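You operate a simulated robot arm through the tools that you are given. There is no shell and no other tool. Be economical: measure what you need, move in short steps, check, and stop when the job is done.

Carry out the task below with a simulated two-armed robot. There is one attempt and no reset: what you move stays moved.

## Task
Lift the wide tube off the rollers on to the rest with both hands.
Fine: before the lift lever to HOLD, brush arm up and red plate back.
Where things are to end (x, y in the base frame): black wide tube within 40 mm of [560, 470].
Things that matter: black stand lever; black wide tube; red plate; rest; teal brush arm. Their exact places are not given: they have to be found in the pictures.

The check looks at the end state, three seconds after you hand in, the way a careful person would. Anything else that was tipped, shoved, dropped, spilled or broken makes it a failure.

## Robot
Two 7-joint arms with two-finger parallel grippers on one trunk, on a base that drives. Base frame: it is fixed to the floor where the robot stands at the start and does not move with it; the origin is under the middle of the robot, x ahead of it, y to its left, z up. Units: mm, degrees, N and s.
The left shoulder is at the start at [60, 143, 926], the right one opposite. With the tool pointing down near the work surface each hand reaches from about 200 to 720 mm from the robot's upright axis, wherever it stands, measured 20 degrees to its own side. Places, roughly: black stand lever [500, 0, 600]; red plate [500, 200, 700]; rest [600, 500, 700]; teal brush arm [200, 400, 800]. Payload 1.57 kg a hand.
The TCP of each hand is the grasp point between the finger pads, 30 mm short of the fingertips. In the tool frame z runs along the fingers and y along their closing line. Largest opening 110 mm; finger width 24, thickness 12; the body of the gripper, 48 by 112 mm, starts 78 mm behind the TCP.
Orientation is told as [roll, pitch, yaw] about the base's x, y, z axes, in that order, counted from this pose: with the fingers straight down and closing along the base's y, the tool's x points along the base's -x, its y along +y and its z along -z.

## Interface
- The arms move only by the tool arm_command. It takes "left_increments", "right_increments" or both (then of equal length, played together; a hand with none holds still); each is a list of rows, each a list of 3 entries, a list of its own where there are three numbers: the turn, a rotation vector about the tool's x, y, z in units of 45 degrees (1.0 is 45 degrees), then the shift along the tool's x, y, z in units of 500 mm (1.0 is 500 mm), then the opening in per cent of the stroke, from 0 (shut) to 100 (fully open). In form: [[[rx, ry, rz], [x, y, z], hand], ...]. A call has 1 to 20 rows; each row is the pose to reach, as a shift and turn from the pose commanded when the call began, along the tool's axes at that moment. A call with a number of a shift or a turn outside -1 to 1 is refused whole. Each row takes 0.2 s and may step no farther than 50 mm and 8.6 degrees from the row before; otherwise, or with a gripper value out of range, the whole call is refused. Where a pose cannot be reached the arm comes as near as it can. A force on the tool above 90 N (or 10 N above the force at the start of the call, whichever is more), or a blocked arm, ends the call early, and 0.2 s more pass. The fingers move at their own pace (about 45 mm/s each) and stop on an object; they squeeze with about 39 N. The grip force told is the motor's: it shows also when the fingers shut on nothing. Time passes only in rows, and 0.2 s behind the last, so rows that repeat a pose let the fingers close. It gives the time, the measured TCP pose, the force on the tool (base axes), the opening and the grip force at its end, in the units of the frame above (readings bear some noise), with the torque about the TCP (base axes, N m) and any sound that the robot's microphone picked up, and new pictures: "show" is both (left out), scene, wrist or none (wrist: the cameras of the hands that moved).
- Cameras (640 x 400 px; columns grow to the right, rows downward): "scene" is now at [30.4, 37.3, 1537.9]; the picture's right is [0.49, -0.87, 0.00], its down [-0.73, -0.41, -0.55] and it looks along [0.48, 0.27, -0.84] (base axes); focal length 293 px, centre (320, 200). "left" rides on the left gripper at [70, -16, -141] in its tool frame; the picture's right is [0.23, 0.97, 0.00], its down [-0.85, 0.20, -0.48] and it looks along [-0.47, 0.11, 0.88] (tool axes); focal length 222 px, centre (320, 200). "right" rides on the right gripper at [70, 16, -141] in its tool frame; the picture's right is [-0.23, 0.97, 0.00], its down [-0.86, -0.20, -0.48] and it looks along [-0.47, -0.11, 0.88] (tool axes); focal length 222 px, centre (320, 200).
- move_column(by): slides the trunk up (or, below 0, down) by that many mm; the arms and the scene camera ride with it, the base frame stays. It gives what a move gives, with no picture.
- roll_base(legs): drives the robot by 1 to 6 legs, each [ahead, left, turn to the left] in mm, mm and degrees, along the robot's own axes; the way and the turn of a leg run together, so that a leg with both is an arc; at most 1500 mm and 180 degrees a leg. The arms and the cameras ride along, it lands a little off, and it stops where it bumps. It gives what a move gives, and a new picture of the scene camera.
- aim_head(pan, tilt): turns the head with the scene camera to pan (to the left, within 86 degrees either way) and tilt (down, from -29 to 69), counted from straight ahead of the robot. It gives what a move gives, and a new picture of the scene camera.
- pixel_to_xyz(camera, pixels): for up to 12 pixels [column, row] of the newest picture of that camera ("zoom" is the newest enlarged one), the place [x, y, z] in the base frame of the surface seen there, good to about 2 mm, but the place of the scene camera against the robot may be out by one fixed shift of up to 12 mm in any direction. The clock stands still meanwhile.
- enlarge(camera, box): a new picture of the part [left, top, right, bottom] of that camera's present view, enlarged. The clock stands still meanwhile.
- job_done(): hands the job in; it is judged then, once.

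Keep the steps short. Do not move on a guess: measure, check each grasp and each placing, and mend mistakes. In all there are 80 turns and 260 pictures (those below and enlarged ones count). Leave the grippers open and the arms clear of the work at the hand-in unless told otherwise, and finish with a single line.

The tools are called as name(argument=value, ...) on one line, values as JSON. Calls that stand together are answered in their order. arm_command: Moves the arms, as the interface text tells. Its arguments: {"type":"object","properties":{"left_increments":{"type":"array"},"right_increments":{"type":"array"},"show":{"type":"string","enum":["both","scene","wrist","none"]}},"required":[]} The other tools are called the same way: move_column (by) slides the trunk up or down; roll_base (legs) drives the base; aim_head (pan, tilt) turns the head that bears the scene camera; pixel_to_xyz (camera, pixels) gives the place of the surface under pixels of a picture; enlarge (camera, box) takes an enlarged picture of a part of a camera's view; job_done () hands the job in.

At the start:

```text
t: 0.0
left_tcp_pos: [279.9, 367.3, 1077.8]
left_tcp_rot: [0.0, 0.1, 0.1]
left_ft_force: [0.7, 0.1, 0.2]
left_ft_torque: [-0.02, -0.02, 0.0]
left_grip_width: 110.1
left_grip_force: 0.0
right_tcp_pos: [389.4, 23.5, 1099.7]
right_tcp_rot: [0.0, 0.0, 0.0]
right_ft_force: [0.2, 1.1, 0.3]
right_ft_torque: [0.01, -0.01, 0.01]
right_grip_width: 110.1
right_grip_force: 0.3
trunk travel left (down, up): [-525.0, 65.0]
robot x, y, heading: [0.9, 0.6, 0.2]
head pan, tilt: [29.1, 56.6]
```

scene: 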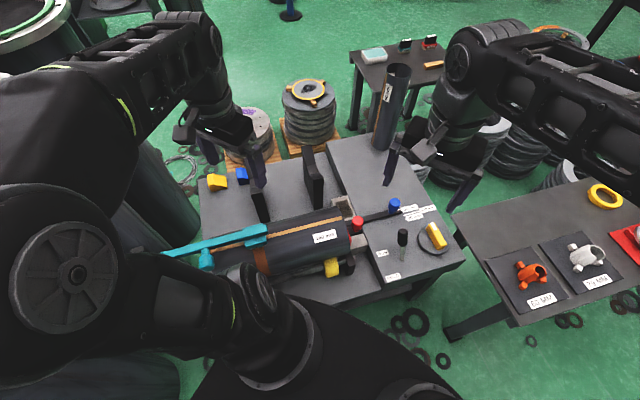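
right: 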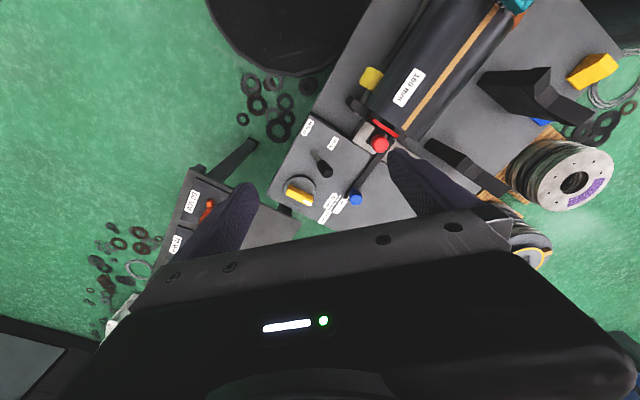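
left: 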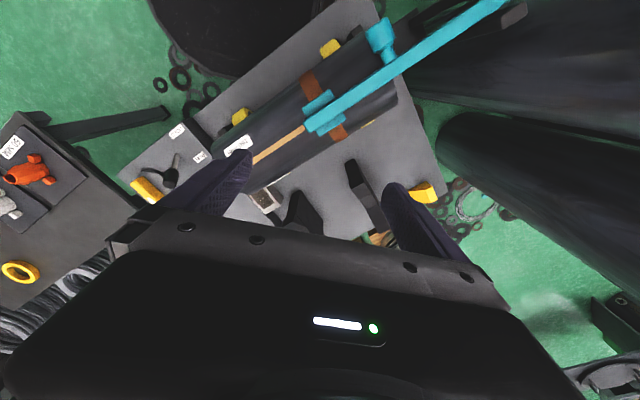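

I see the bench with tube, teal brush arm, lever plate and rest. First I enlarge the scene around the bench for detail.

enlarge(camera="scene", box=[160, 130, 480, 330])

enlarge(camera="right", box=[260, 0, 640, 240])

enlarge(camera="left", box=[120, 0, 520, 250])

```text
2.00 times, centred on (320, 230) of scene
```

zoom: 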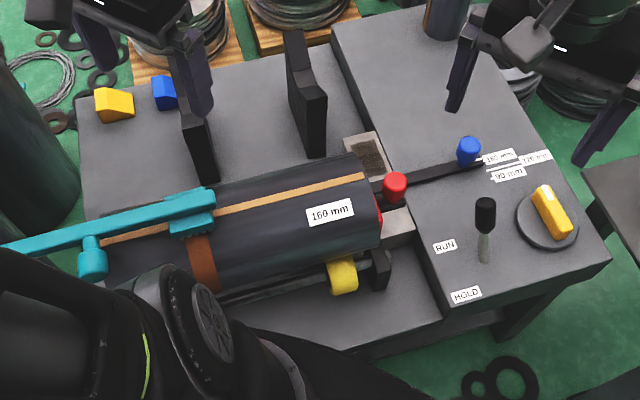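

```text
1.67 times, centred on (450, 120) of right
```

zoom: 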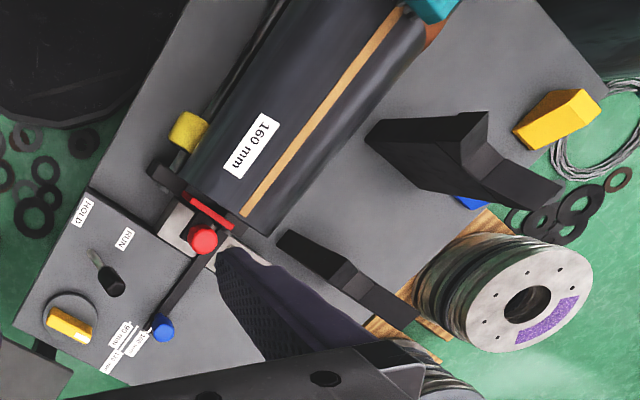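

```text
1.60 times, centred on (320, 125) of left
```

zoom: 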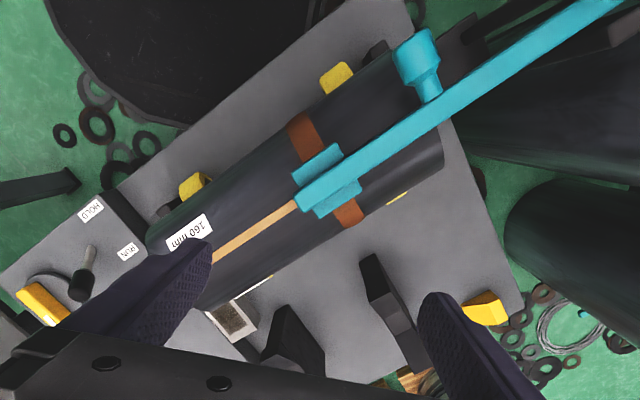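

Next I measure key points: lever, labels, red knob, blue knob, tube ends, rest blocks, brush arm.

pixel_to_xyz(camera="scene", pixels=[[402, 234], [401, 257], [382, 253], [393, 277], [357, 220], [394, 202], [432, 237], [331, 258], [350, 242], [261, 261], [207, 257], [260, 231]])

pixel_to_xyz(camera="scene", pixels=[[308, 150], [318, 175], [321, 206], [254, 185], [258, 200], [265, 220], [241, 234], [341, 232], [324, 238], [347, 258], [217, 182], [241, 175]])

pixel_to_xyz(camera="left", pixels=[[320, 110], [307, 75], [325, 120], [338, 132], [390, 90], [380, 30], [235, 147], [270, 145], [240, 116], [330, 47], [385, 55], [500, 5]])

pixel_to_xyz(camera="right", pixels=[[380, 144], [356, 199], [386, 128], [371, 78], [322, 168], [308, 125], [333, 143], [408, 88], [420, 137], [375, 100], [540, 78], [440, 150]])

```text
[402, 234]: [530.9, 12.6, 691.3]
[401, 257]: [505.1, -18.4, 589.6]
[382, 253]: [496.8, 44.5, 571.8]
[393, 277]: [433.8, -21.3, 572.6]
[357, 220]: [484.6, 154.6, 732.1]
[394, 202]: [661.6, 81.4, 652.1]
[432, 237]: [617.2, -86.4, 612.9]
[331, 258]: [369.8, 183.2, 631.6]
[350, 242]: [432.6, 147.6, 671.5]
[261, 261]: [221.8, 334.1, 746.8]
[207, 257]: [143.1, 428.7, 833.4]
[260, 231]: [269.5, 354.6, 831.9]
```

```text
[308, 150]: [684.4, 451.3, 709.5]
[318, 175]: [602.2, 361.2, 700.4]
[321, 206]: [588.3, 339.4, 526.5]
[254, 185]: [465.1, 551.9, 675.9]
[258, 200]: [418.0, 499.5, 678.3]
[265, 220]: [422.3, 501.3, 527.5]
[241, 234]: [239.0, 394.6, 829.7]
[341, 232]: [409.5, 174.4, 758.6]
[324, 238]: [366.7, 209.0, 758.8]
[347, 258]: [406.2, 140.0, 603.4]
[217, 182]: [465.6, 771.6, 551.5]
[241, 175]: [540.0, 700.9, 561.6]
```

```text
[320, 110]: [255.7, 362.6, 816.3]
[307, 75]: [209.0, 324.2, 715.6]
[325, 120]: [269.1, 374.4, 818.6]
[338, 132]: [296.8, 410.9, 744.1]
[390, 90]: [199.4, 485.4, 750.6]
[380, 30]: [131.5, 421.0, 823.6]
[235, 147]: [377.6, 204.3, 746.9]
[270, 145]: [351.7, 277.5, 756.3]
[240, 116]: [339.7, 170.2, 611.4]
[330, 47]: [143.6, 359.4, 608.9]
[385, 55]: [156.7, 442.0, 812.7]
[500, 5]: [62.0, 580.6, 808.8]
```

```text
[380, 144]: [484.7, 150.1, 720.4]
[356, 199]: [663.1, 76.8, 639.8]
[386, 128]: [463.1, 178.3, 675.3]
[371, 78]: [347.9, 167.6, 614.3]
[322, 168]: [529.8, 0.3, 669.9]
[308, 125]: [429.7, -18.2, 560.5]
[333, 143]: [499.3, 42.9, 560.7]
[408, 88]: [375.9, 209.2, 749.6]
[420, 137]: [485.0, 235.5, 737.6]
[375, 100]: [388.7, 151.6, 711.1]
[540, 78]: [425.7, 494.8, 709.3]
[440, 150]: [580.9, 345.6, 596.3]
```

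Wrist cameras show the lever at about (525, 0), plate z 560, red knob (485,150,720), tube axis at ~-45°. The tube is 160 mm wide, wider than the 110 mm opening, so it likely has to be held by the wall at its ends. I look left to see the brush arm's root and surroundings before turning the base.

aim_head(pan=75, tilt=45)

aim_head(pan=-5, tilt=60)

```text
t: 1.1
left_tcp_pos: [279.9, 366.8, 1078.4]
left_tcp_rot: [-0.1, 0.2, 0.0]
left_ft_force: [0.2, 0.6, 0.8]
left_ft_torque: [-0.03, -0.02, 0.02]
left_grip_width: 110.0
left_grip_force: 0.0
right_tcp_pos: [389.8, 25.8, 1100.2]
right_tcp_rot: [0.0, 0.1, 0.0]
right_ft_force: [-0.4, 0.3, 0.1]
right_ft_torque: [-0.03, 0.03, 0.02]
right_grip_width: 109.8
right_grip_force: 0.0
trunk travel left (down, up): [-525.0, 65.0]
robot x, y, heading: [1.1, -2.3, -0.1]
head pan, tilt: [75.0, 45.0]
```

scene: 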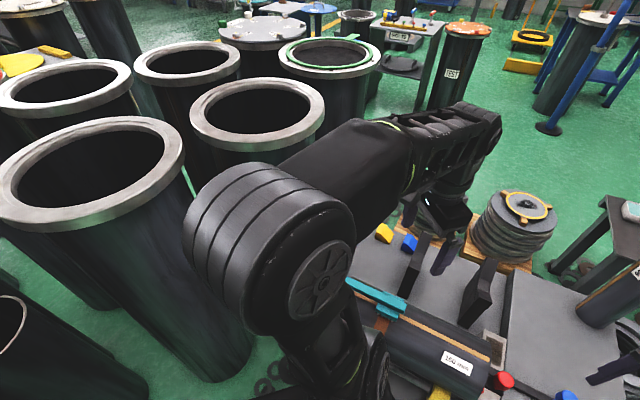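

```text
t: 2.7
left_tcp_pos: [280.2, 365.8, 1079.0]
left_tcp_rot: [0.0, 0.1, 0.0]
left_ft_force: [-0.2, -0.2, 0.2]
left_ft_torque: [-0.01, -0.03, -0.01]
left_grip_width: 110.1
left_grip_force: 0.1
right_tcp_pos: [387.6, 25.7, 1100.6]
right_tcp_rot: [0.0, 0.0, -0.1]
right_ft_force: [0.2, -0.2, -0.4]
right_ft_torque: [0.02, 0.01, -0.02]
right_grip_width: 110.1
right_grip_force: 0.1
trunk travel left (down, up): [-525.0, 65.0]
robot x, y, heading: [-5.9, 1.8, -0.1]
head pan, tilt: [-5.0, 60.0]
```

scene: 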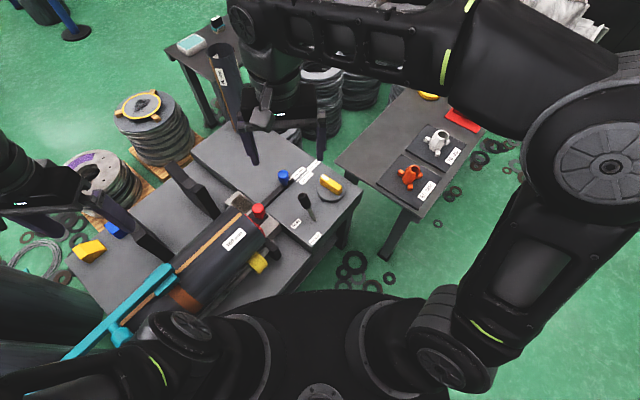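

Large barrels stand on the left; I look that way again to measure them before any base turn.

aim_head(pan=80, tilt=55)

```text
t: 4.2
left_tcp_pos: [280.0, 366.3, 1078.2]
left_tcp_rot: [0.0, 0.2, 0.0]
left_ft_force: [0.4, 0.5, -0.2]
left_ft_torque: [0.01, -0.01, 0.0]
left_grip_width: 110.1
left_grip_force: 0.0
right_tcp_pos: [389.7, 25.1, 1099.7]
right_tcp_rot: [0.0, -0.1, 0.0]
right_ft_force: [-0.3, 0.0, -0.6]
right_ft_torque: [0.04, 0.01, 0.0]
right_grip_width: 110.1
right_grip_force: 0.1
trunk travel left (down, up): [-525.0, 65.0]
robot x, y, heading: [2.0, -1.9, 0.0]
head pan, tilt: [80.0, 55.0]
```

scene: 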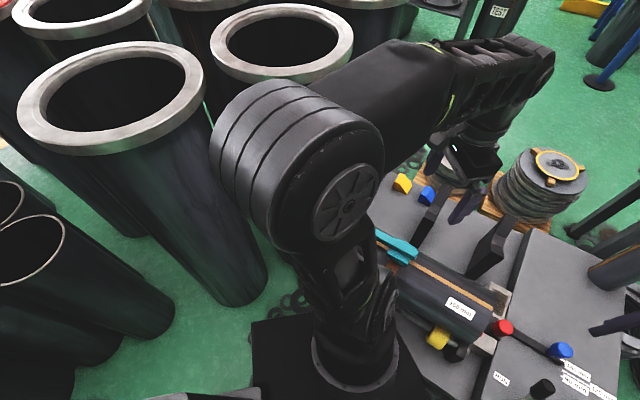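

pixel_to_xyz(camera="scene", pixels=[[70, 145], [205, 95], [230, 75], [350, 50], [300, 78], [240, 290], [60, 245], [170, 310], [260, 160], [300, 90], [395, 55], [345, 290]])

```text
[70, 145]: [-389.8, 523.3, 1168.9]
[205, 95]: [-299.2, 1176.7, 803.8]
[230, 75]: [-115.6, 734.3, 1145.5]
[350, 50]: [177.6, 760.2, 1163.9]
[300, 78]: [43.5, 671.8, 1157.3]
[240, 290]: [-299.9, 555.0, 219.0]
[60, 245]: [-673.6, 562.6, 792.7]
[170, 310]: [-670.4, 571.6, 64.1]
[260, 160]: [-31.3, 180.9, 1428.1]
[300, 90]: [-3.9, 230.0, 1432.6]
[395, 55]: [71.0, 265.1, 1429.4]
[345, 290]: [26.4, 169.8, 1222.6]
```

The barrels (rim at about (22,850), R≈180, z≈1150) leave room. I look steeply down toward the bench edge to check base clearance before turning left.

aim_head(pan=45, tilt=69)

```text
t: 5.3
left_tcp_pos: [280.0, 367.0, 1079.1]
left_tcp_rot: [0.0, 0.1, 0.0]
left_ft_force: [-0.1, -1.1, 0.0]
left_ft_torque: [0.02, 0.02, -0.01]
left_grip_width: 110.0
left_grip_force: 0.0
right_tcp_pos: [389.1, 25.1, 1100.3]
right_tcp_rot: [0.1, 0.0, 0.1]
right_ft_force: [-0.5, 1.1, 0.2]
right_ft_torque: [0.03, 0.0, 0.02]
right_grip_width: 110.4
right_grip_force: 0.0
trunk travel left (down, up): [-525.0, 65.0]
robot x, y, heading: [-2.2, -0.2, 0.0]
head pan, tilt: [45.0, 68.8]
```

scene: 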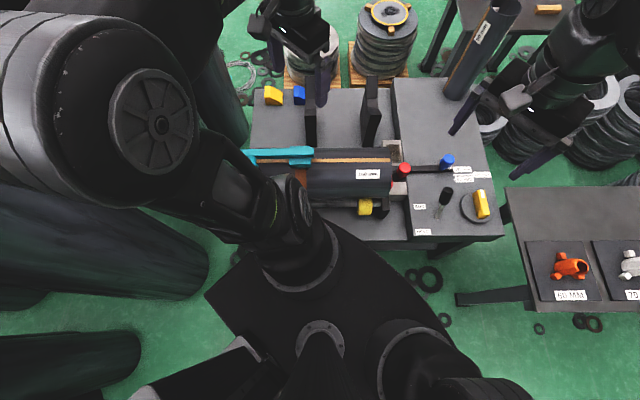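

pixel_to_xyz(camera="scene", pixels=[[380, 240], [490, 240], [345, 240], [252, 100], [396, 82], [488, 95], [350, 153], [315, 152], [386, 153], [312, 100], [372, 100], [222, 284]])

enlarge(camera="scene", box=[230, 70, 510, 245])

```text
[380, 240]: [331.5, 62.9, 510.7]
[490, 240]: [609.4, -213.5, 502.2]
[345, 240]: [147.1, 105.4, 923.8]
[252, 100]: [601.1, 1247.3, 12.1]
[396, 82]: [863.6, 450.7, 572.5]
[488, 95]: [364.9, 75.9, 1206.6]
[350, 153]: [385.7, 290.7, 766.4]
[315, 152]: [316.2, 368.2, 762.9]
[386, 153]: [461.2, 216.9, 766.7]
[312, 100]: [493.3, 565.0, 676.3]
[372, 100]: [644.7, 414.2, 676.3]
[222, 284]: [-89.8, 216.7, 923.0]
```

```text
2.29 times, centred on (370, 158) of scene
```

zoom: 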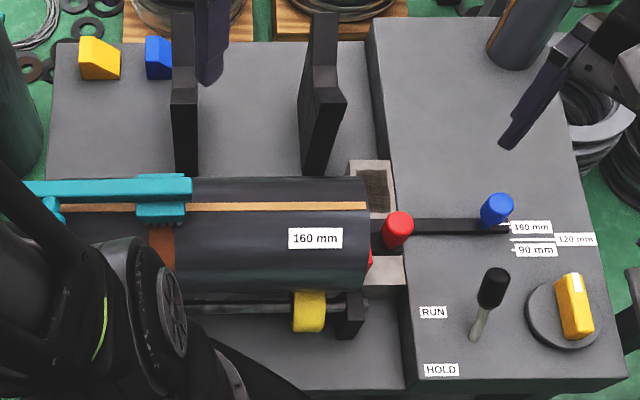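

The tube axis runs at about -46° and the bench's near edge is 280 mm from the origin along 45°. I back off slightly and turn left 45° so the tube lies straight across in front.

roll_base(legs=[[-50, -50, 0], [0, 0, 44]])

aim_head(pan=0, tilt=60)

```text
t: 8.3
left_tcp_pos: [-103.1, 408.6, 1078.8]
left_tcp_rot: [0.0, 0.1, 43.9]
left_ft_force: [0.9, -0.4, -0.7]
left_ft_torque: [0.03, -0.01, -0.02]
left_grip_width: 109.9
left_grip_force: 0.1
right_tcp_pos: [211.5, 239.4, 1099.3]
right_tcp_rot: [0.1, 0.0, 44.0]
right_ft_force: [0.1, -1.0, 0.1]
right_ft_torque: [0.03, 0.0, 0.02]
right_grip_width: 110.0
right_grip_force: 0.0
trunk travel left (down, up): [-525.0, 65.0]
robot x, y, heading: [-52.2, -48.2, 44.0]
head pan, tilt: [45.0, 68.8]
```

scene: 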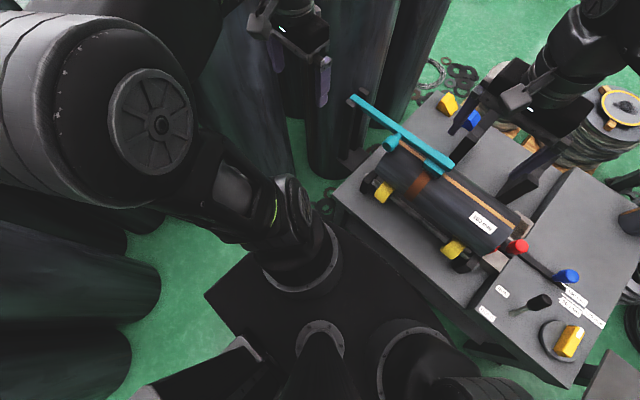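

```text
t: 9.4
left_tcp_pos: [-105.1, 408.7, 1080.1]
left_tcp_rot: [0.0, 0.0, 44.0]
left_ft_force: [-0.3, -0.5, -0.3]
left_ft_torque: [0.02, 0.01, 0.02]
left_grip_width: 109.9
left_grip_force: 0.0
right_tcp_pos: [210.8, 239.8, 1099.2]
right_tcp_rot: [0.0, 0.0, 44.1]
right_ft_force: [0.5, 1.0, 0.3]
right_ft_torque: [-0.01, -0.02, 0.01]
right_grip_width: 109.9
right_grip_force: 0.1
trunk travel left (down, up): [-525.0, 65.0]
robot x, y, heading: [-53.1, -47.0, 43.9]
head pan, tilt: [0.0, 60.0]
```

scene: 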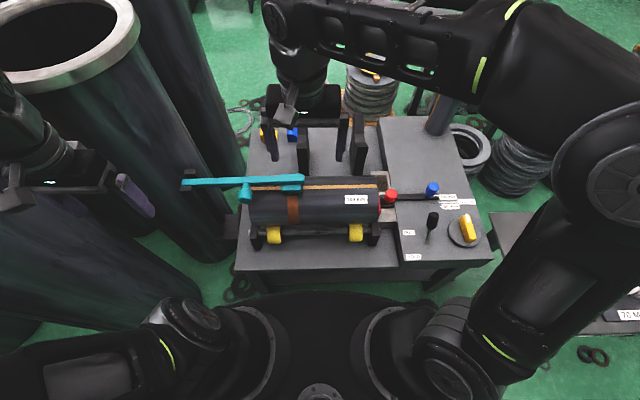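

Good: the tube now lies across in front. I enlarge the work area and the right end.

enlarge(camera="scene", box=[170, 110, 490, 310])

enlarge(camera="scene", box=[340, 150, 500, 250])

enlarge(camera="scene", box=[170, 150, 330, 250])

pixel_to_xyz(camera="scene", pixels=[[315, 187], [375, 187], [248, 205], [380, 205], [190, 183], [245, 195], [274, 233], [355, 232], [260, 272], [400, 265], [392, 195], [432, 188]])

pixel_to_xyz(camera="scene", pixels=[[433, 217], [430, 238], [407, 233], [413, 257], [303, 139], [305, 160], [356, 139], [358, 160], [407, 197], [390, 212], [300, 178], [297, 188]])

```text
2.00 times, centred on (330, 210) of scene
```

zoom: 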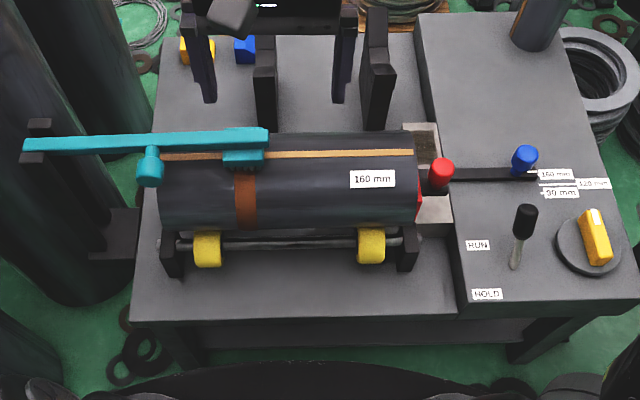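

```text
4.00 times, centred on (420, 200) of scene
```

zoom: 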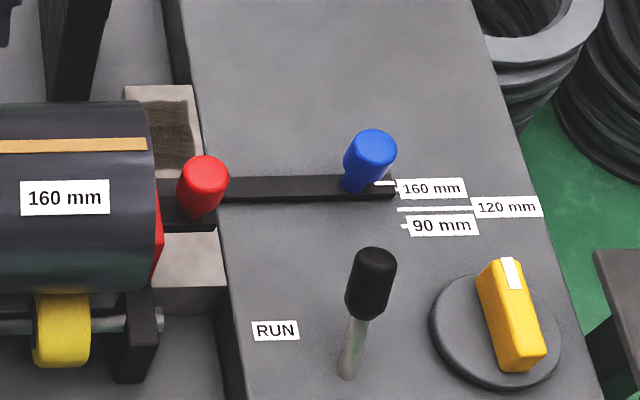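

```text
4.00 times, centred on (250, 200) of scene
```

zoom: 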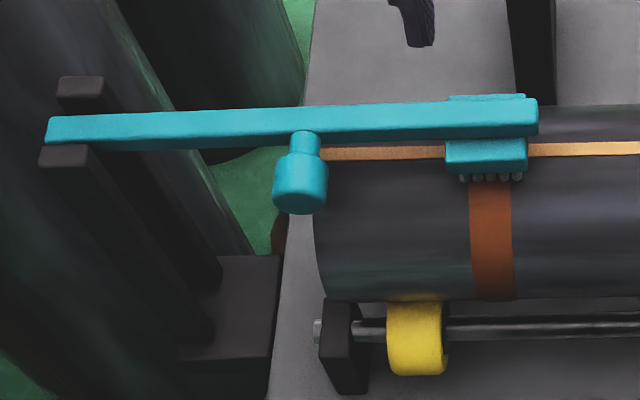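

```text
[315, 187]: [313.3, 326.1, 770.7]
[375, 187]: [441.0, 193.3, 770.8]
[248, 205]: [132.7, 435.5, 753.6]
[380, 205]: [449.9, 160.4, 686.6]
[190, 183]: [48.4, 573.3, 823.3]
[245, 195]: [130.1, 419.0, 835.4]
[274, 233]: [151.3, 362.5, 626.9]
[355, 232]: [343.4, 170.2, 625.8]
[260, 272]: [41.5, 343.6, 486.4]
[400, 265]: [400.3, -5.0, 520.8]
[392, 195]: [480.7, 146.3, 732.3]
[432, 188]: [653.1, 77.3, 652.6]
```

```text
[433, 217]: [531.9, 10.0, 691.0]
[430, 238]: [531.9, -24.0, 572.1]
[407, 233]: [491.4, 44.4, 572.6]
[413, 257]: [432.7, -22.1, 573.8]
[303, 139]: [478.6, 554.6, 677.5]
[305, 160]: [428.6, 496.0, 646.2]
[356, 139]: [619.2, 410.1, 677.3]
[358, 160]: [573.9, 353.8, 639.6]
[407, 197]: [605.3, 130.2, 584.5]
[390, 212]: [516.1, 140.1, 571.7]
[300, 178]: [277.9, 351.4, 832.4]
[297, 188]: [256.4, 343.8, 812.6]
```

The lever leans toward RUN (v≈375); the red plate sits on a carriage with a red knob; the teal arm is hinged at (48,573,812). I move the right hand over to look at the lever and the red plate up close with its camera.

arm_command(right_increments=[[[0, 0, 0], [0.01, -0.07, 0.045], 100], [[0, 0, 0], [0.015, -0.14, 0.09], 100], [[0, 0, 0], [0.02, -0.21, 0.135], 100], [[0, 0, 0], [0.03, -0.28, 0.18], 100], [[0, 0, 0], [0.04, -0.35, 0.225], 100], [[0, 0, 0], [0.045, -0.42, 0.27], 100], [[0, 0, 0], [0.05, -0.49, 0.315], 100], [[0, 0, 0], [0.06, -0.56, 0.36], 100], [[0, 0, 0], [0.07, -0.63, 0.405], 100], [[0, 0, 0], [0.08, -0.7, 0.45], 100], [[0, 0, 0], [0.08, -0.75, 0.48], 100]], show="both")

```text
t: 11.8
left_tcp_pos: [-104.0, 408.7, 1078.9]
left_tcp_rot: [0.0, 0.1, 44.0]
left_ft_force: [-0.3, -0.9, 1.4]
left_ft_torque: [0.04, 0.01, 0.0]
left_grip_width: 110.1
left_grip_force: 0.1
right_tcp_pos: [444.5, -59.4, 858.0]
right_tcp_rot: [0.0, 0.1, 43.9]
right_ft_force: [-0.4, 0.2, 0.4]
right_ft_torque: [-0.02, -0.01, 0.03]
right_grip_width: 109.8
right_grip_force: 0.0
trunk travel left (down, up): [-525.0, 65.0]
robot x, y, heading: [-50.0, -50.7, 44.1]
head pan, tilt: [0.0, 60.0]
```

scene: 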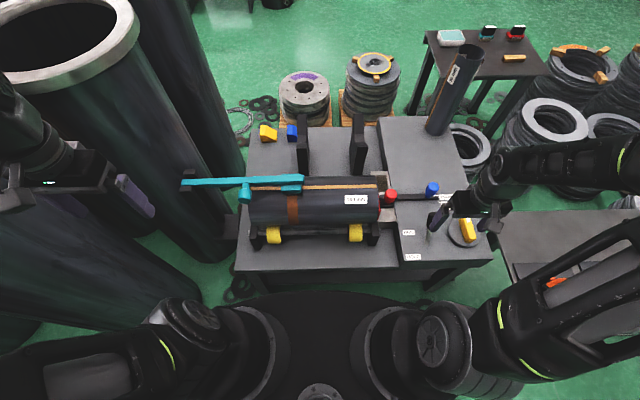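
right: 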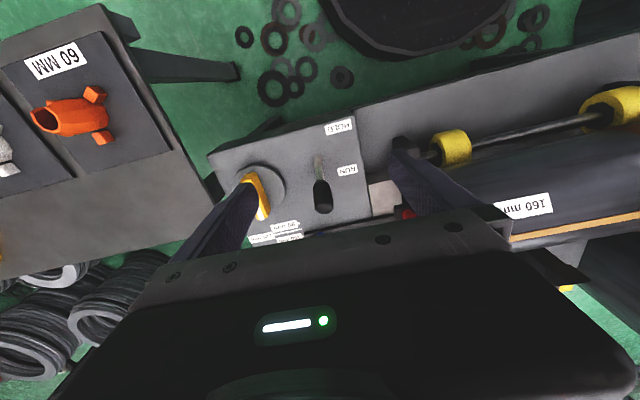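

pixel_to_xyz(camera="right", pixels=[[323, 195], [318, 183], [320, 162], [337, 126], [347, 170], [262, 195], [380, 195], [408, 215], [455, 145], [325, 208]])

enlarge(camera="right", box=[200, 90, 460, 250])

```text
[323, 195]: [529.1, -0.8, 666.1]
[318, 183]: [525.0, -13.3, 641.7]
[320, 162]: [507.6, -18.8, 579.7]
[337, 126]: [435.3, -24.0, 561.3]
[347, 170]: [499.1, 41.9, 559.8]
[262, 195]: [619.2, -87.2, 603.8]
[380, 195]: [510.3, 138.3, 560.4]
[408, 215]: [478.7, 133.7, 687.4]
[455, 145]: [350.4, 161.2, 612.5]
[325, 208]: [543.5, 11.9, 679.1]
```

```text
2.46 times, centred on (330, 170) of right
```

zoom: 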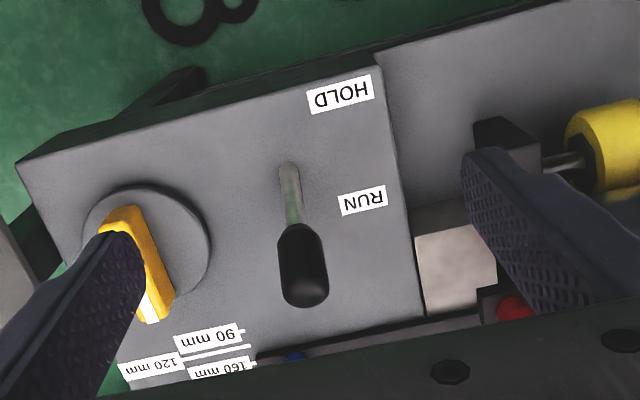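

The lever's pivot is near (503,-23,560), leaning ~18° to RUN; HOLD is toward the robot. I close the right fingers, go beyond the knob, and lower behind it at TCP z≈665.

arm_command(right_increments=[[[0, 0, 0], [-0.07, -0.007, 0], 0], [[0, 0, 0], [-0.14, -0.013, 0], 0], [[0, 0, 0], [-0.21, -0.02, 0], 0], [[0, 0, 0], [-0.29, -0.027, 0], 0], [[0, 0, 0], [-0.29, -0.027, 0.04], 0], [[0, 0, 0], [-0.29, -0.027, 0.12], 0], [[0, 0, 0], [-0.29, -0.027, 0.2], 0], [[0, 0, 0], [-0.29, -0.027, 0.28], 0], [[0, 0, 0], [-0.29, -0.027, 0.34], 0], [[0, 0, 0], [-0.29, -0.027, 0.386], 0]], show="both")

```text
t: 14.0
left_tcp_pos: [-104.3, 409.6, 1079.3]
left_tcp_rot: [0.0, 0.1, 44.1]
left_ft_force: [0.5, -0.4, 0.3]
left_ft_torque: [-0.02, 0.02, 0.03]
left_grip_width: 110.0
left_grip_force: 0.1
right_tcp_pos: [556.8, 34.6, 666.8]
right_tcp_rot: [0.0, 0.0, 44.0]
right_ft_force: [1.0, 0.6, -0.2]
right_ft_torque: [-0.04, -0.01, 0.05]
right_grip_width: 0.0
right_grip_force: 21.3
trunk travel left (down, up): [-525.0, 65.0]
robot x, y, heading: [-51.1, -50.6, 44.0]
head pan, tilt: [0.0, 60.0]
```

scene: 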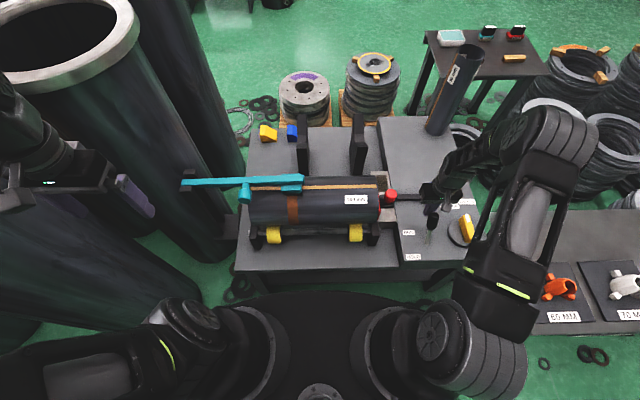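
right: 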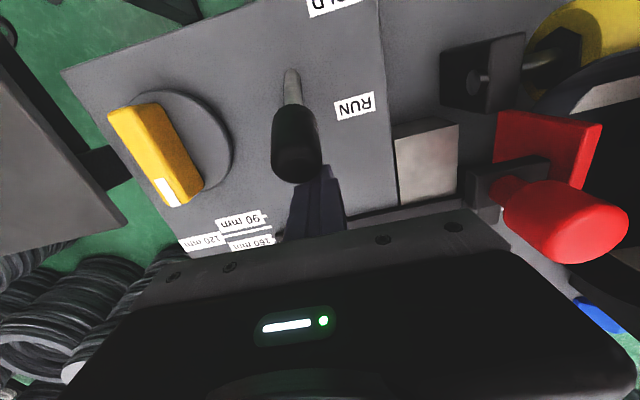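

Fingers are just behind the knob. Now I pull back (toward the robot) about 87 mm in small steps.

arm_command(right_increments=[[[0, 0, 0], [0.02, -0.01, 0], 0], [[0, 0, 0], [0.04, -0.01, 0], 0], [[0, 0, 0], [0.06, -0.01, 0], 0], [[0, 0, 0], [0.08, -0.01, 0], 0], [[0, 0, 0], [0.1, -0.01, 0], 0], [[0, 0, 0], [0.12, -0.01, 0], 0], [[0, 0, 0], [0.14, -0.01, 0], 0], [[0, 0, 0], [0.16, -0.01, 0], 0], [[0, 0, 0], [0.174, -0.01, 0], 0]], show="wrist")

```text
t: 16.0
left_tcp_pos: [-104.0, 407.4, 1079.0]
left_tcp_rot: [0.0, 0.0, 44.1]
left_ft_force: [0.3, -0.1, 0.1]
left_ft_torque: [-0.03, -0.02, -0.02]
left_grip_width: 109.7
left_grip_force: 0.0
right_tcp_pos: [498.0, -31.0, 667.5]
right_tcp_rot: [0.0, -0.1, 44.0]
right_ft_force: [0.4, 0.2, -1.3]
right_ft_torque: [-0.02, -0.03, 0.0]
right_grip_width: 0.0
right_grip_force: 21.4
trunk travel left (down, up): [-525.0, 65.0]
robot x, y, heading: [-51.1, -48.0, 43.9]
head pan, tilt: [0.0, 60.0]
```

right: 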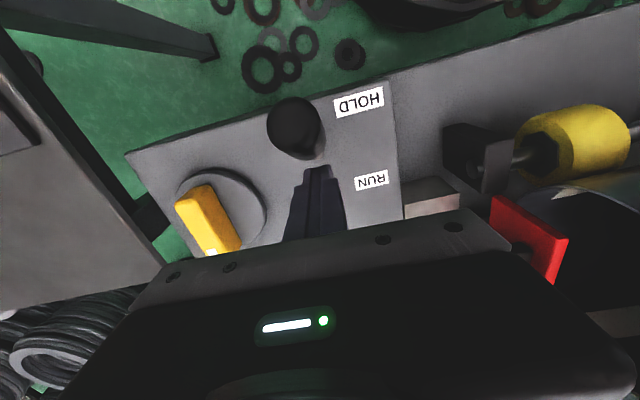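

The knob went over toward HOLD with no residual force. I back off ahead and raise to verify.

arm_command(right_increments=[[[0, 0, 0], [-0.04, 0, 0], 0], [[0, 0, 0], [-0.04, 0, -0.08], 0], [[0, 0, 0], [-0.02, 0, -0.16], 30], [[0, 0, 0], [0, 0, -0.24], 60], [[0, 0, 0], [0.06, 0, -0.3], 100], [[0, 0, 0], [0.1, 0, -0.36], 100]], show="wrist")

pixel_to_xyz(camera="right", pixels=[[325, 155], [325, 165], [325, 145], [318, 150]])

enlarge(camera="right", box=[200, 90, 520, 290])

```text
t: 17.4
left_tcp_pos: [-104.9, 408.1, 1078.0]
left_tcp_rot: [0.0, 0.0, 44.0]
left_ft_force: [-0.7, 0.7, -0.2]
left_ft_torque: [0.02, 0.03, 0.02]
left_grip_width: 110.2
left_grip_force: 0.1
right_tcp_pos: [462.8, -65.4, 845.6]
right_tcp_rot: [0.0, 0.0, 44.0]
right_ft_force: [-0.2, 0.1, -0.1]
right_ft_torque: [-0.02, -0.03, -0.02]
right_grip_width: 82.2
right_grip_force: 0.0
trunk travel left (down, up): [-525.0, 65.0]
robot x, y, heading: [-49.1, -49.0, 44.0]
head pan, tilt: [0.0, 60.0]
```

right: 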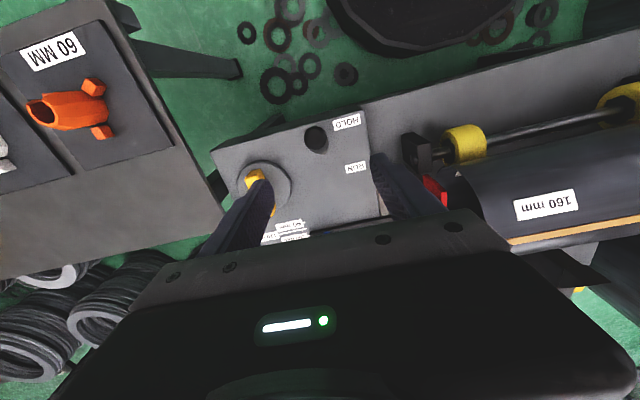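

```text
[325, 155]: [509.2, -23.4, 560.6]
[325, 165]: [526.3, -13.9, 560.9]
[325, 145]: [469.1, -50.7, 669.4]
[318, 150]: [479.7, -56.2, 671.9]
```

```text
2.00 times, centred on (360, 190) of right
```

zoom: 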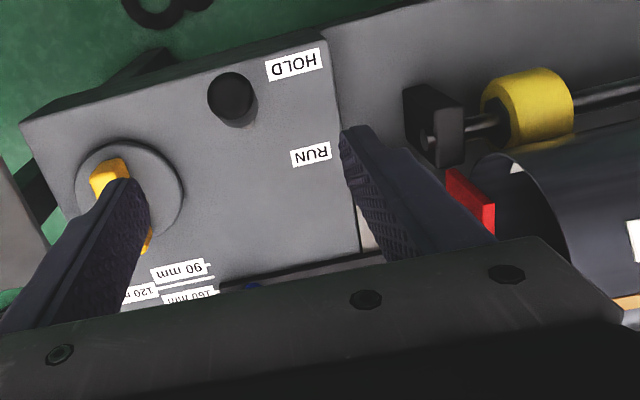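

Lever is now at HOLD (knob ≈(470,-56)). Next I move the right hand above the red plate for a close look.

arm_command(right_increments=[[[0, 0, 0], [-0.06, 0.06, -0.02], 100], [[0, 0, 0], [-0.12, 0.11, -0.04], 100], [[0, 0, 0], [-0.18, 0.17, -0.05], 100], [[0, 0, 0], [-0.24, 0.23, -0.05], 100], [[0, 0, 0], [-0.3, 0.28, -0.05], 100]], show="wrist")

enlarge(camera="right", box=[220, 60, 540, 260])

enlarge(camera="left", box=[0, 0, 640, 300])

```text
t: 18.6
left_tcp_pos: [-103.5, 409.3, 1076.6]
left_tcp_rot: [0.0, 0.0, 43.9]
left_ft_force: [0.3, 0.1, -0.7]
left_ft_torque: [0.02, -0.02, -0.01]
left_grip_width: 109.7
left_grip_force: 0.1
right_tcp_pos: [471.8, 141.6, 871.8]
right_tcp_rot: [0.0, 0.0, 43.9]
right_ft_force: [-0.4, 0.4, 0.0]
right_ft_torque: [0.0, 0.02, 0.0]
right_grip_width: 110.3
right_grip_force: 0.1
trunk travel left (down, up): [-525.0, 65.0]
robot x, y, heading: [-51.5, -51.8, 43.8]
head pan, tilt: [0.0, 60.0]
```

right: 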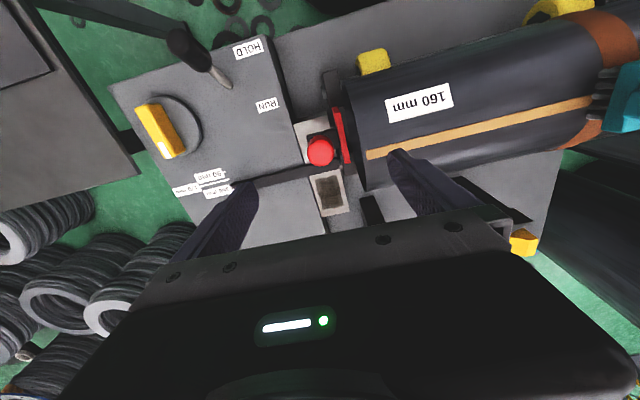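

```text
2.00 times, centred on (380, 160) of right
```

zoom: 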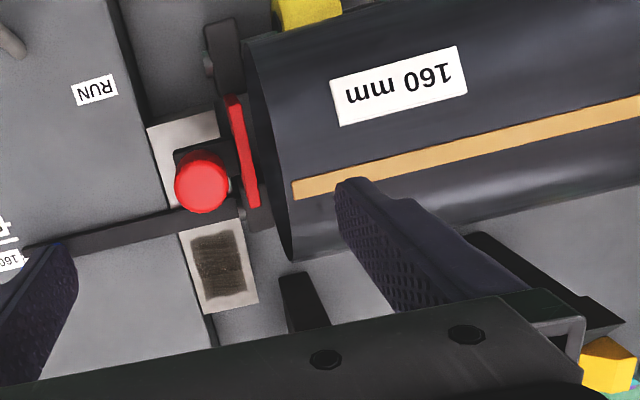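

```text
1.00 times, centred on (320, 150) of left
```

zoom: 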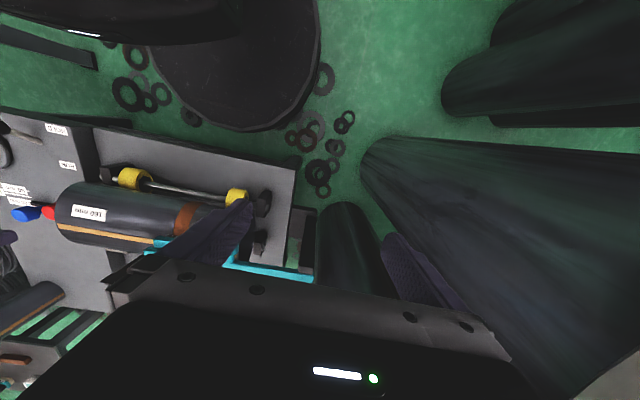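

pixel_to_xyz(camera="right", pixels=[[320, 150], [310, 140], [340, 120], [347, 158], [322, 172], [366, 186], [350, 120], [290, 178], [352, 100], [315, 162], [366, 155], [344, 90]])

```text
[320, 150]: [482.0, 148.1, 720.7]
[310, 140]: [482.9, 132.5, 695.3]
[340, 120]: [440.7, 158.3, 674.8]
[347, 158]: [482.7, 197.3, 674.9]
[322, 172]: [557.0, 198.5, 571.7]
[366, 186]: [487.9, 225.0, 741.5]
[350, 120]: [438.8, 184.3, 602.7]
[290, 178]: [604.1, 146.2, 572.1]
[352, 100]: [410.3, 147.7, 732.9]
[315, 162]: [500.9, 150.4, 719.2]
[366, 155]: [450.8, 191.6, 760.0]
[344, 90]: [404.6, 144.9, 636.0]
```

Knob top is at (482,148,721), ~37 mm wide; plate top is z 675, tube end at u≈187. I set the opening to ~58 mm and descend around the knob, fingertips staying above the plate's top.

arm_command(right_increments=[[[0, 0, 0], [-0.024, -0.006, 0.02], 53], [[0, 0, 0], [-0.024, -0.006, 0.06], 53], [[0, 0, 0], [-0.024, -0.006, 0.12], 53], [[0, 0, 0], [-0.024, -0.006, 0.18], 53], [[0, 0, 0], [-0.024, -0.006, 0.2], 53]], show="both")

```text
t: 19.8
left_tcp_pos: [-103.7, 408.1, 1078.1]
left_tcp_rot: [0.0, 0.2, 43.9]
left_ft_force: [0.2, 0.2, 0.2]
left_ft_torque: [-0.04, 0.03, -0.02]
left_grip_width: 110.2
left_grip_force: 0.0
right_tcp_pos: [484.9, 144.8, 772.2]
right_tcp_rot: [0.1, 0.1, 43.9]
right_ft_force: [-0.2, 0.0, -0.2]
right_ft_torque: [0.01, 0.0, -0.03]
right_grip_width: 58.3
right_grip_force: 0.1
trunk travel left (down, up): [-525.0, 65.0]
robot x, y, heading: [-51.8, -47.1, 43.9]
head pan, tilt: [0.0, 60.0]
```

scene: 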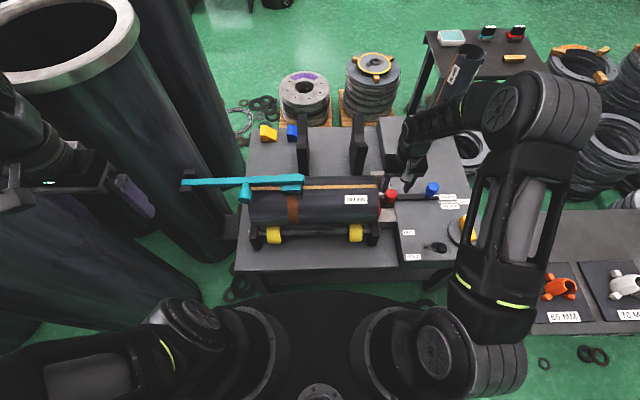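
right: 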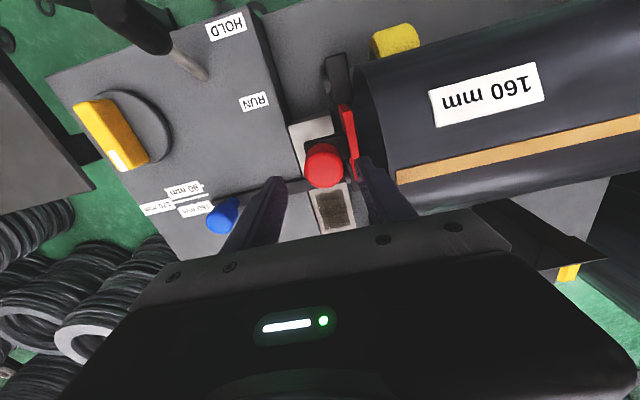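

pixel_to_xyz(camera="right", pixels=[[323, 157], [305, 162], [342, 160], [323, 183], [366, 160], [350, 120], [324, 174]])

```text
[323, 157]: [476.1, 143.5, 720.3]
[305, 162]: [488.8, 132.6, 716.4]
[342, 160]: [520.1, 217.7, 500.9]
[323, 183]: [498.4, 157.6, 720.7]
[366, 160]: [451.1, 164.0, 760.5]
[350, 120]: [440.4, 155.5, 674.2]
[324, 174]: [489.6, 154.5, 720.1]
```

Knob centre ≈(484,150). Shift 4 mm left and descend 60 mm, then close gently.

arm_command(right_increments=[[[0, 0, 0], [-0.004, 0.009, 0.02], 53], [[0, 0, 0], [-0.004, 0.009, 0.07], 53], [[0, 0, 0], [-0.004, 0.009, 0.12], 53], [[0, 0, 0], [-0.004, 0.009, 0.12], 53]], show="wrist")

```text
t: 20.8
left_tcp_pos: [-104.1, 409.7, 1078.5]
left_tcp_rot: [0.0, -0.1, 44.0]
left_ft_force: [-0.7, 0.6, -0.2]
left_ft_torque: [-0.01, 0.0, 0.01]
left_grip_width: 110.0
left_grip_force: 0.0
right_tcp_pos: [479.7, 151.3, 712.4]
right_tcp_rot: [0.0, 0.0, 44.0]
right_ft_force: [0.0, 0.0, 0.4]
right_ft_torque: [0.0, -0.02, 0.02]
right_grip_width: 58.0
right_grip_force: 0.1
trunk travel left (down, up): [-525.0, 65.0]
robot x, y, heading: [-55.9, -47.7, 43.6]
head pan, tilt: [0.0, 60.0]
```

right: 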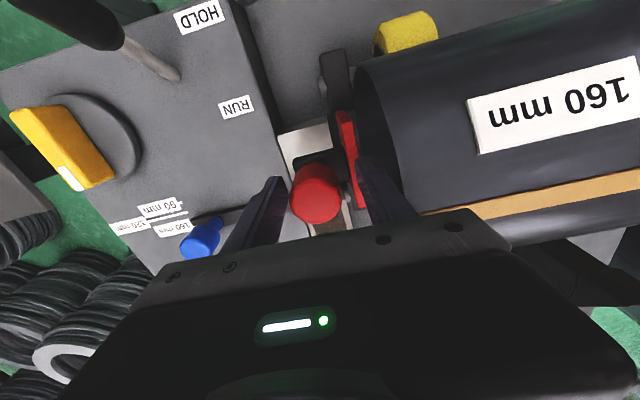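

Fingers straddle the knob. I close on it.

arm_command(right_increments=[[[0, 0, 0], [0, 0, 0], 20], [[0, 0, 0], [0, 0, 0], 20], [[0, 0, 0], [0, 0, 0], 20]], show="none")

arm_command(right_increments=[[[0, 0, 0], [0, -0.02, 0], 20], [[0, 0, 0], [0, -0.04, 0], 20], [[0, 0, 0], [0, -0.06, 0], 20]], show="both")

```text
t: 21.6
left_tcp_pos: [-103.7, 409.8, 1079.2]
left_tcp_rot: [-0.1, 0.1, 43.9]
left_ft_force: [0.3, 0.2, 0.0]
left_ft_torque: [0.01, 0.0, 0.02]
left_grip_width: 110.1
left_grip_force: 0.0
right_tcp_pos: [481.3, 149.9, 713.9]
right_tcp_rot: [0.0, 0.0, 44.0]
right_ft_force: [1.9, -2.0, -2.5]
right_ft_torque: [0.04, -0.24, -0.15]
right_grip_width: 37.4
right_grip_force: 28.6
trunk travel left (down, up): [-525.0, 65.0]
robot x, y, heading: [-48.6, -49.5, 44.1]
head pan, tilt: [0.0, 60.0]
```

```text
t: 22.4
left_tcp_pos: [-105.1, 408.6, 1077.9]
left_tcp_rot: [0.0, 0.0, 43.9]
left_ft_force: [0.4, 0.0, -1.0]
left_ft_torque: [0.02, 0.01, 0.0]
left_grip_width: 110.0
left_grip_force: 0.1
right_tcp_pos: [501.0, 130.2, 712.8]
right_tcp_rot: [-0.1, 0.0, 44.1]
right_ft_force: [-0.7, 1.4, 6.2]
right_ft_torque: [-0.35, 0.84, 0.18]
right_grip_width: 37.1
right_grip_force: 43.4
trunk travel left (down, up): [-525.0, 65.0]
robot x, y, heading: [-51.1, -50.5, 44.2]
head pan, tilt: [0.0, 60.0]
```

scene: 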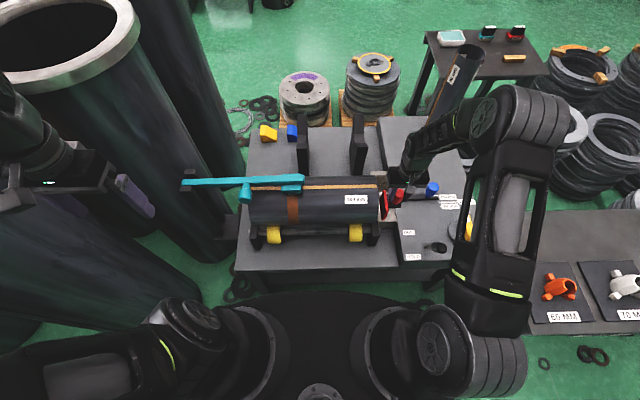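
right: 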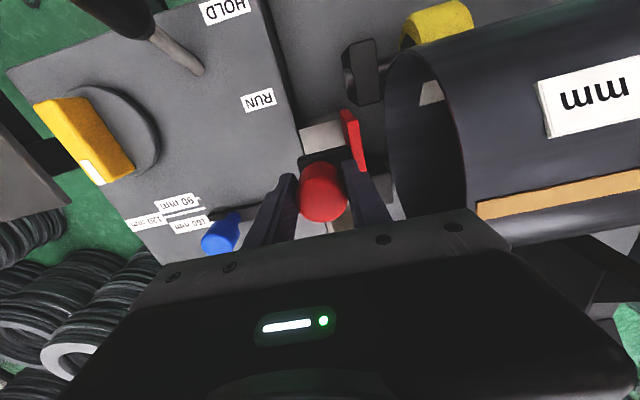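

The plate slides with the knob (28 mm so far, low force). Continue right.

arm_command(right_increments=[[[0, 0, 0], [0, -0.02, 0], 20], [[0, 0, 0], [0, -0.04, 0], 20], [[0, 0, 0], [0, -0.06, 0], 20], [[0, 0, 0], [0, -0.08, 0], 20], [[0, 0, 0], [0, -0.1, 0], 20], [[0, 0, 0], [0, -0.12, 0], 20]], show="both")

```text
t: 23.8
left_tcp_pos: [-105.0, 407.6, 1079.1]
left_tcp_rot: [0.0, 0.0, 44.0]
left_ft_force: [0.4, -0.3, 0.3]
left_ft_torque: [0.0, 0.03, 0.0]
left_grip_width: 110.0
left_grip_force: 0.2
right_tcp_pos: [543.9, 87.1, 711.9]
right_tcp_rot: [0.0, -0.2, 44.0]
right_ft_force: [4.6, 5.8, 10.2]
right_ft_torque: [0.62, -0.16, -0.07]
right_grip_width: 37.4
right_grip_force: 43.0
trunk travel left (down, up): [-525.0, 65.0]
robot x, y, heading: [-52.5, -49.9, 43.7]
head pan, tilt: [0.0, 60.0]
```

scene: 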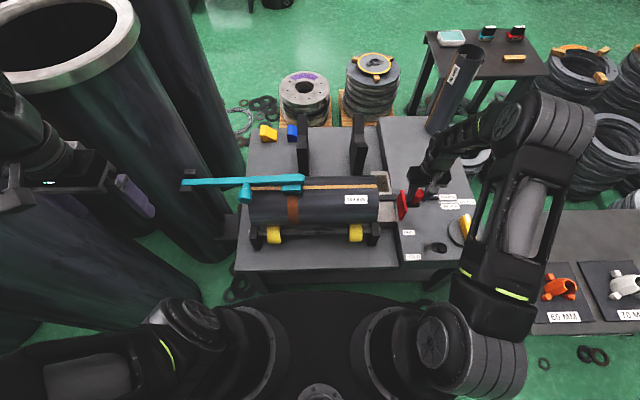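
right: 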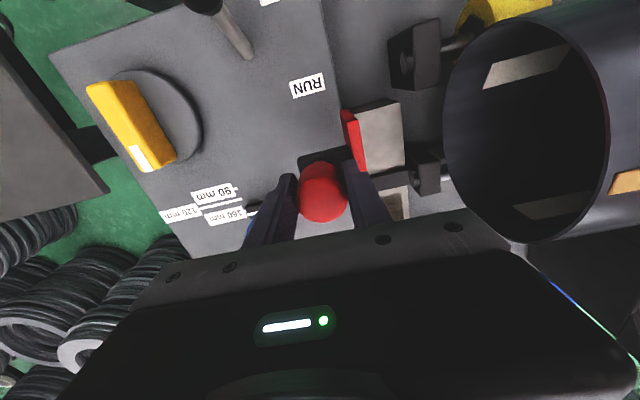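

88 mm so far, free motion. Continue to find the end stop.

arm_command(right_increments=[[[0, 0, 0], [0, -0.02, 0], 20], [[0, 0, 0], [0, -0.04, 0], 20], [[0, 0, 0], [0, -0.06, 0], 20], [[0, 0, 0], [0, -0.08, 0], 20]], show="wrist")

```text
t: 24.8
left_tcp_pos: [-109.9, 413.0, 1077.4]
left_tcp_rot: [-0.3, 0.0, 44.2]
left_ft_force: [0.0, 0.4, 0.3]
left_ft_torque: [0.0, 0.03, 0.01]
left_grip_width: 110.3
left_grip_force: 0.0
right_tcp_pos: [559.5, 73.8, 712.6]
right_tcp_rot: [1.1, 0.1, 45.0]
right_ft_force: [-43.0, 47.2, 6.5]
right_ft_torque: [1.1, 0.41, 0.27]
right_grip_width: 37.3
right_grip_force: 43.1
trunk travel left (down, up): [-525.0, 65.0]
robot x, y, heading: [-49.1, -48.6, 44.2]
head pan, tilt: [0.0, 60.0]
```

right: 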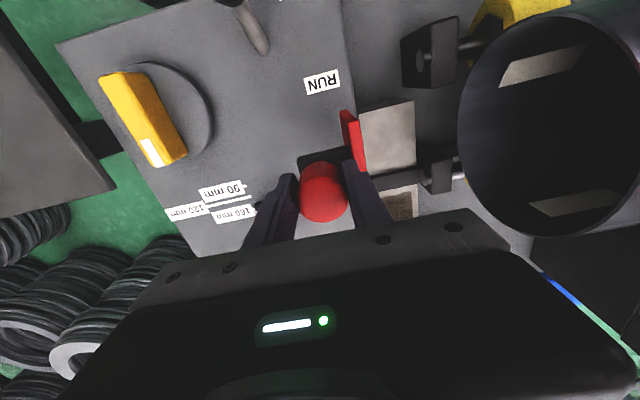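

End stop reached (~108 mm, 64 N). I relax the command, open, and rise straight up.

arm_command(right_increments=[[[0, 0, 0], [0, 0.02, 0], 20], [[0, 0, 0], [0, 0.034, 0], 30], [[0, 0, 0], [0, 0.034, 0], 52], [[0, 0, 0], [0, 0.034, 0], 52]], show="none")

arm_command(right_increments=[[[0, 0, 0], [0, 0, -0.04], 52], [[0, 0, 0], [0, 0, -0.12], 52], [[0, 0, 0], [0, 0, -0.2], 52], [[0, 0, 0], [0, -0.08, -0.28], 80], [[0, 0, 0], [0, -0.16, -0.34], 100], [[0, 0, 0], [0, -0.22, -0.4], 100]], show="both")

```text
t: 25.8
left_tcp_pos: [-101.9, 408.1, 1078.3]
left_tcp_rot: [0.0, 0.0, 43.9]
left_ft_force: [0.1, 0.2, 1.0]
left_ft_torque: [0.01, 0.01, 0.02]
left_grip_width: 110.1
left_grip_force: 0.1
right_tcp_pos: [561.3, 64.4, 711.7]
right_tcp_rot: [-0.1, -0.1, 43.9]
right_ft_force: [-0.9, 0.1, 0.0]
right_ft_torque: [-0.04, -0.01, -0.01]
right_grip_width: 57.1
right_grip_force: 0.0
trunk travel left (down, up): [-525.0, 65.0]
robot x, y, heading: [-51.4, -45.9, 43.9]
head pan, tilt: [0.0, 60.0]
```

```text
refused: row 4 steps farther than a row can; nothing moved
```

arm_command(right_increments=[[[0, 0, 0], [0, 0, -0.04], 52], [[0, 0, 0], [0, 0, -0.12], 52], [[0, 0, 0], [0, 0, -0.2], 52], [[0, 0, 0], [0, -0.05, -0.28], 80], [[0, 0, 0], [0, -0.1, -0.34], 100], [[0, 0, 0], [0, -0.16, -0.4], 100]], show="both")

```text
t: 27.2
left_tcp_pos: [-103.8, 408.1, 1077.1]
left_tcp_rot: [0.0, 0.1, 43.9]
left_ft_force: [0.1, -0.3, 0.1]
left_ft_torque: [0.02, 0.03, 0.02]
left_grip_width: 109.9
left_grip_force: 0.1
right_tcp_pos: [617.4, 10.5, 909.4]
right_tcp_rot: [0.1, 0.1, 44.1]
right_ft_force: [1.0, 0.3, -0.1]
right_ft_torque: [0.02, 0.0, -0.01]
right_grip_width: 110.1
right_grip_force: 0.1
trunk travel left (down, up): [-525.0, 65.0]
robot x, y, heading: [-51.9, -53.2, 43.9]
head pan, tilt: [0.0, 60.0]
```

scene: 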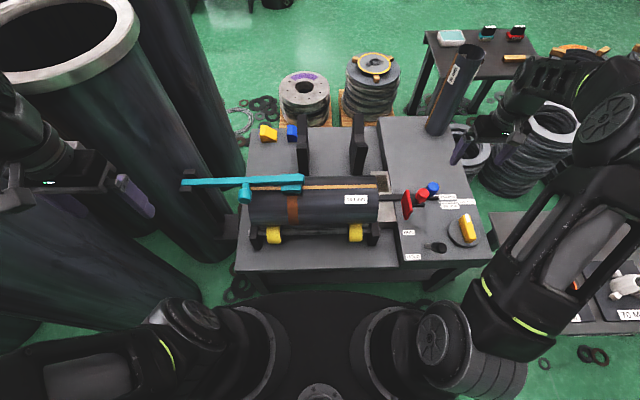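
right: 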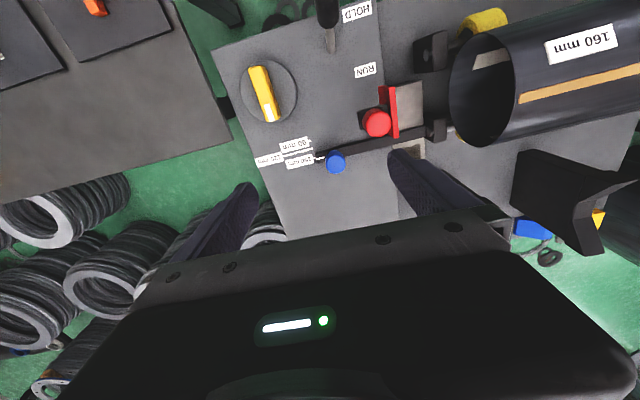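

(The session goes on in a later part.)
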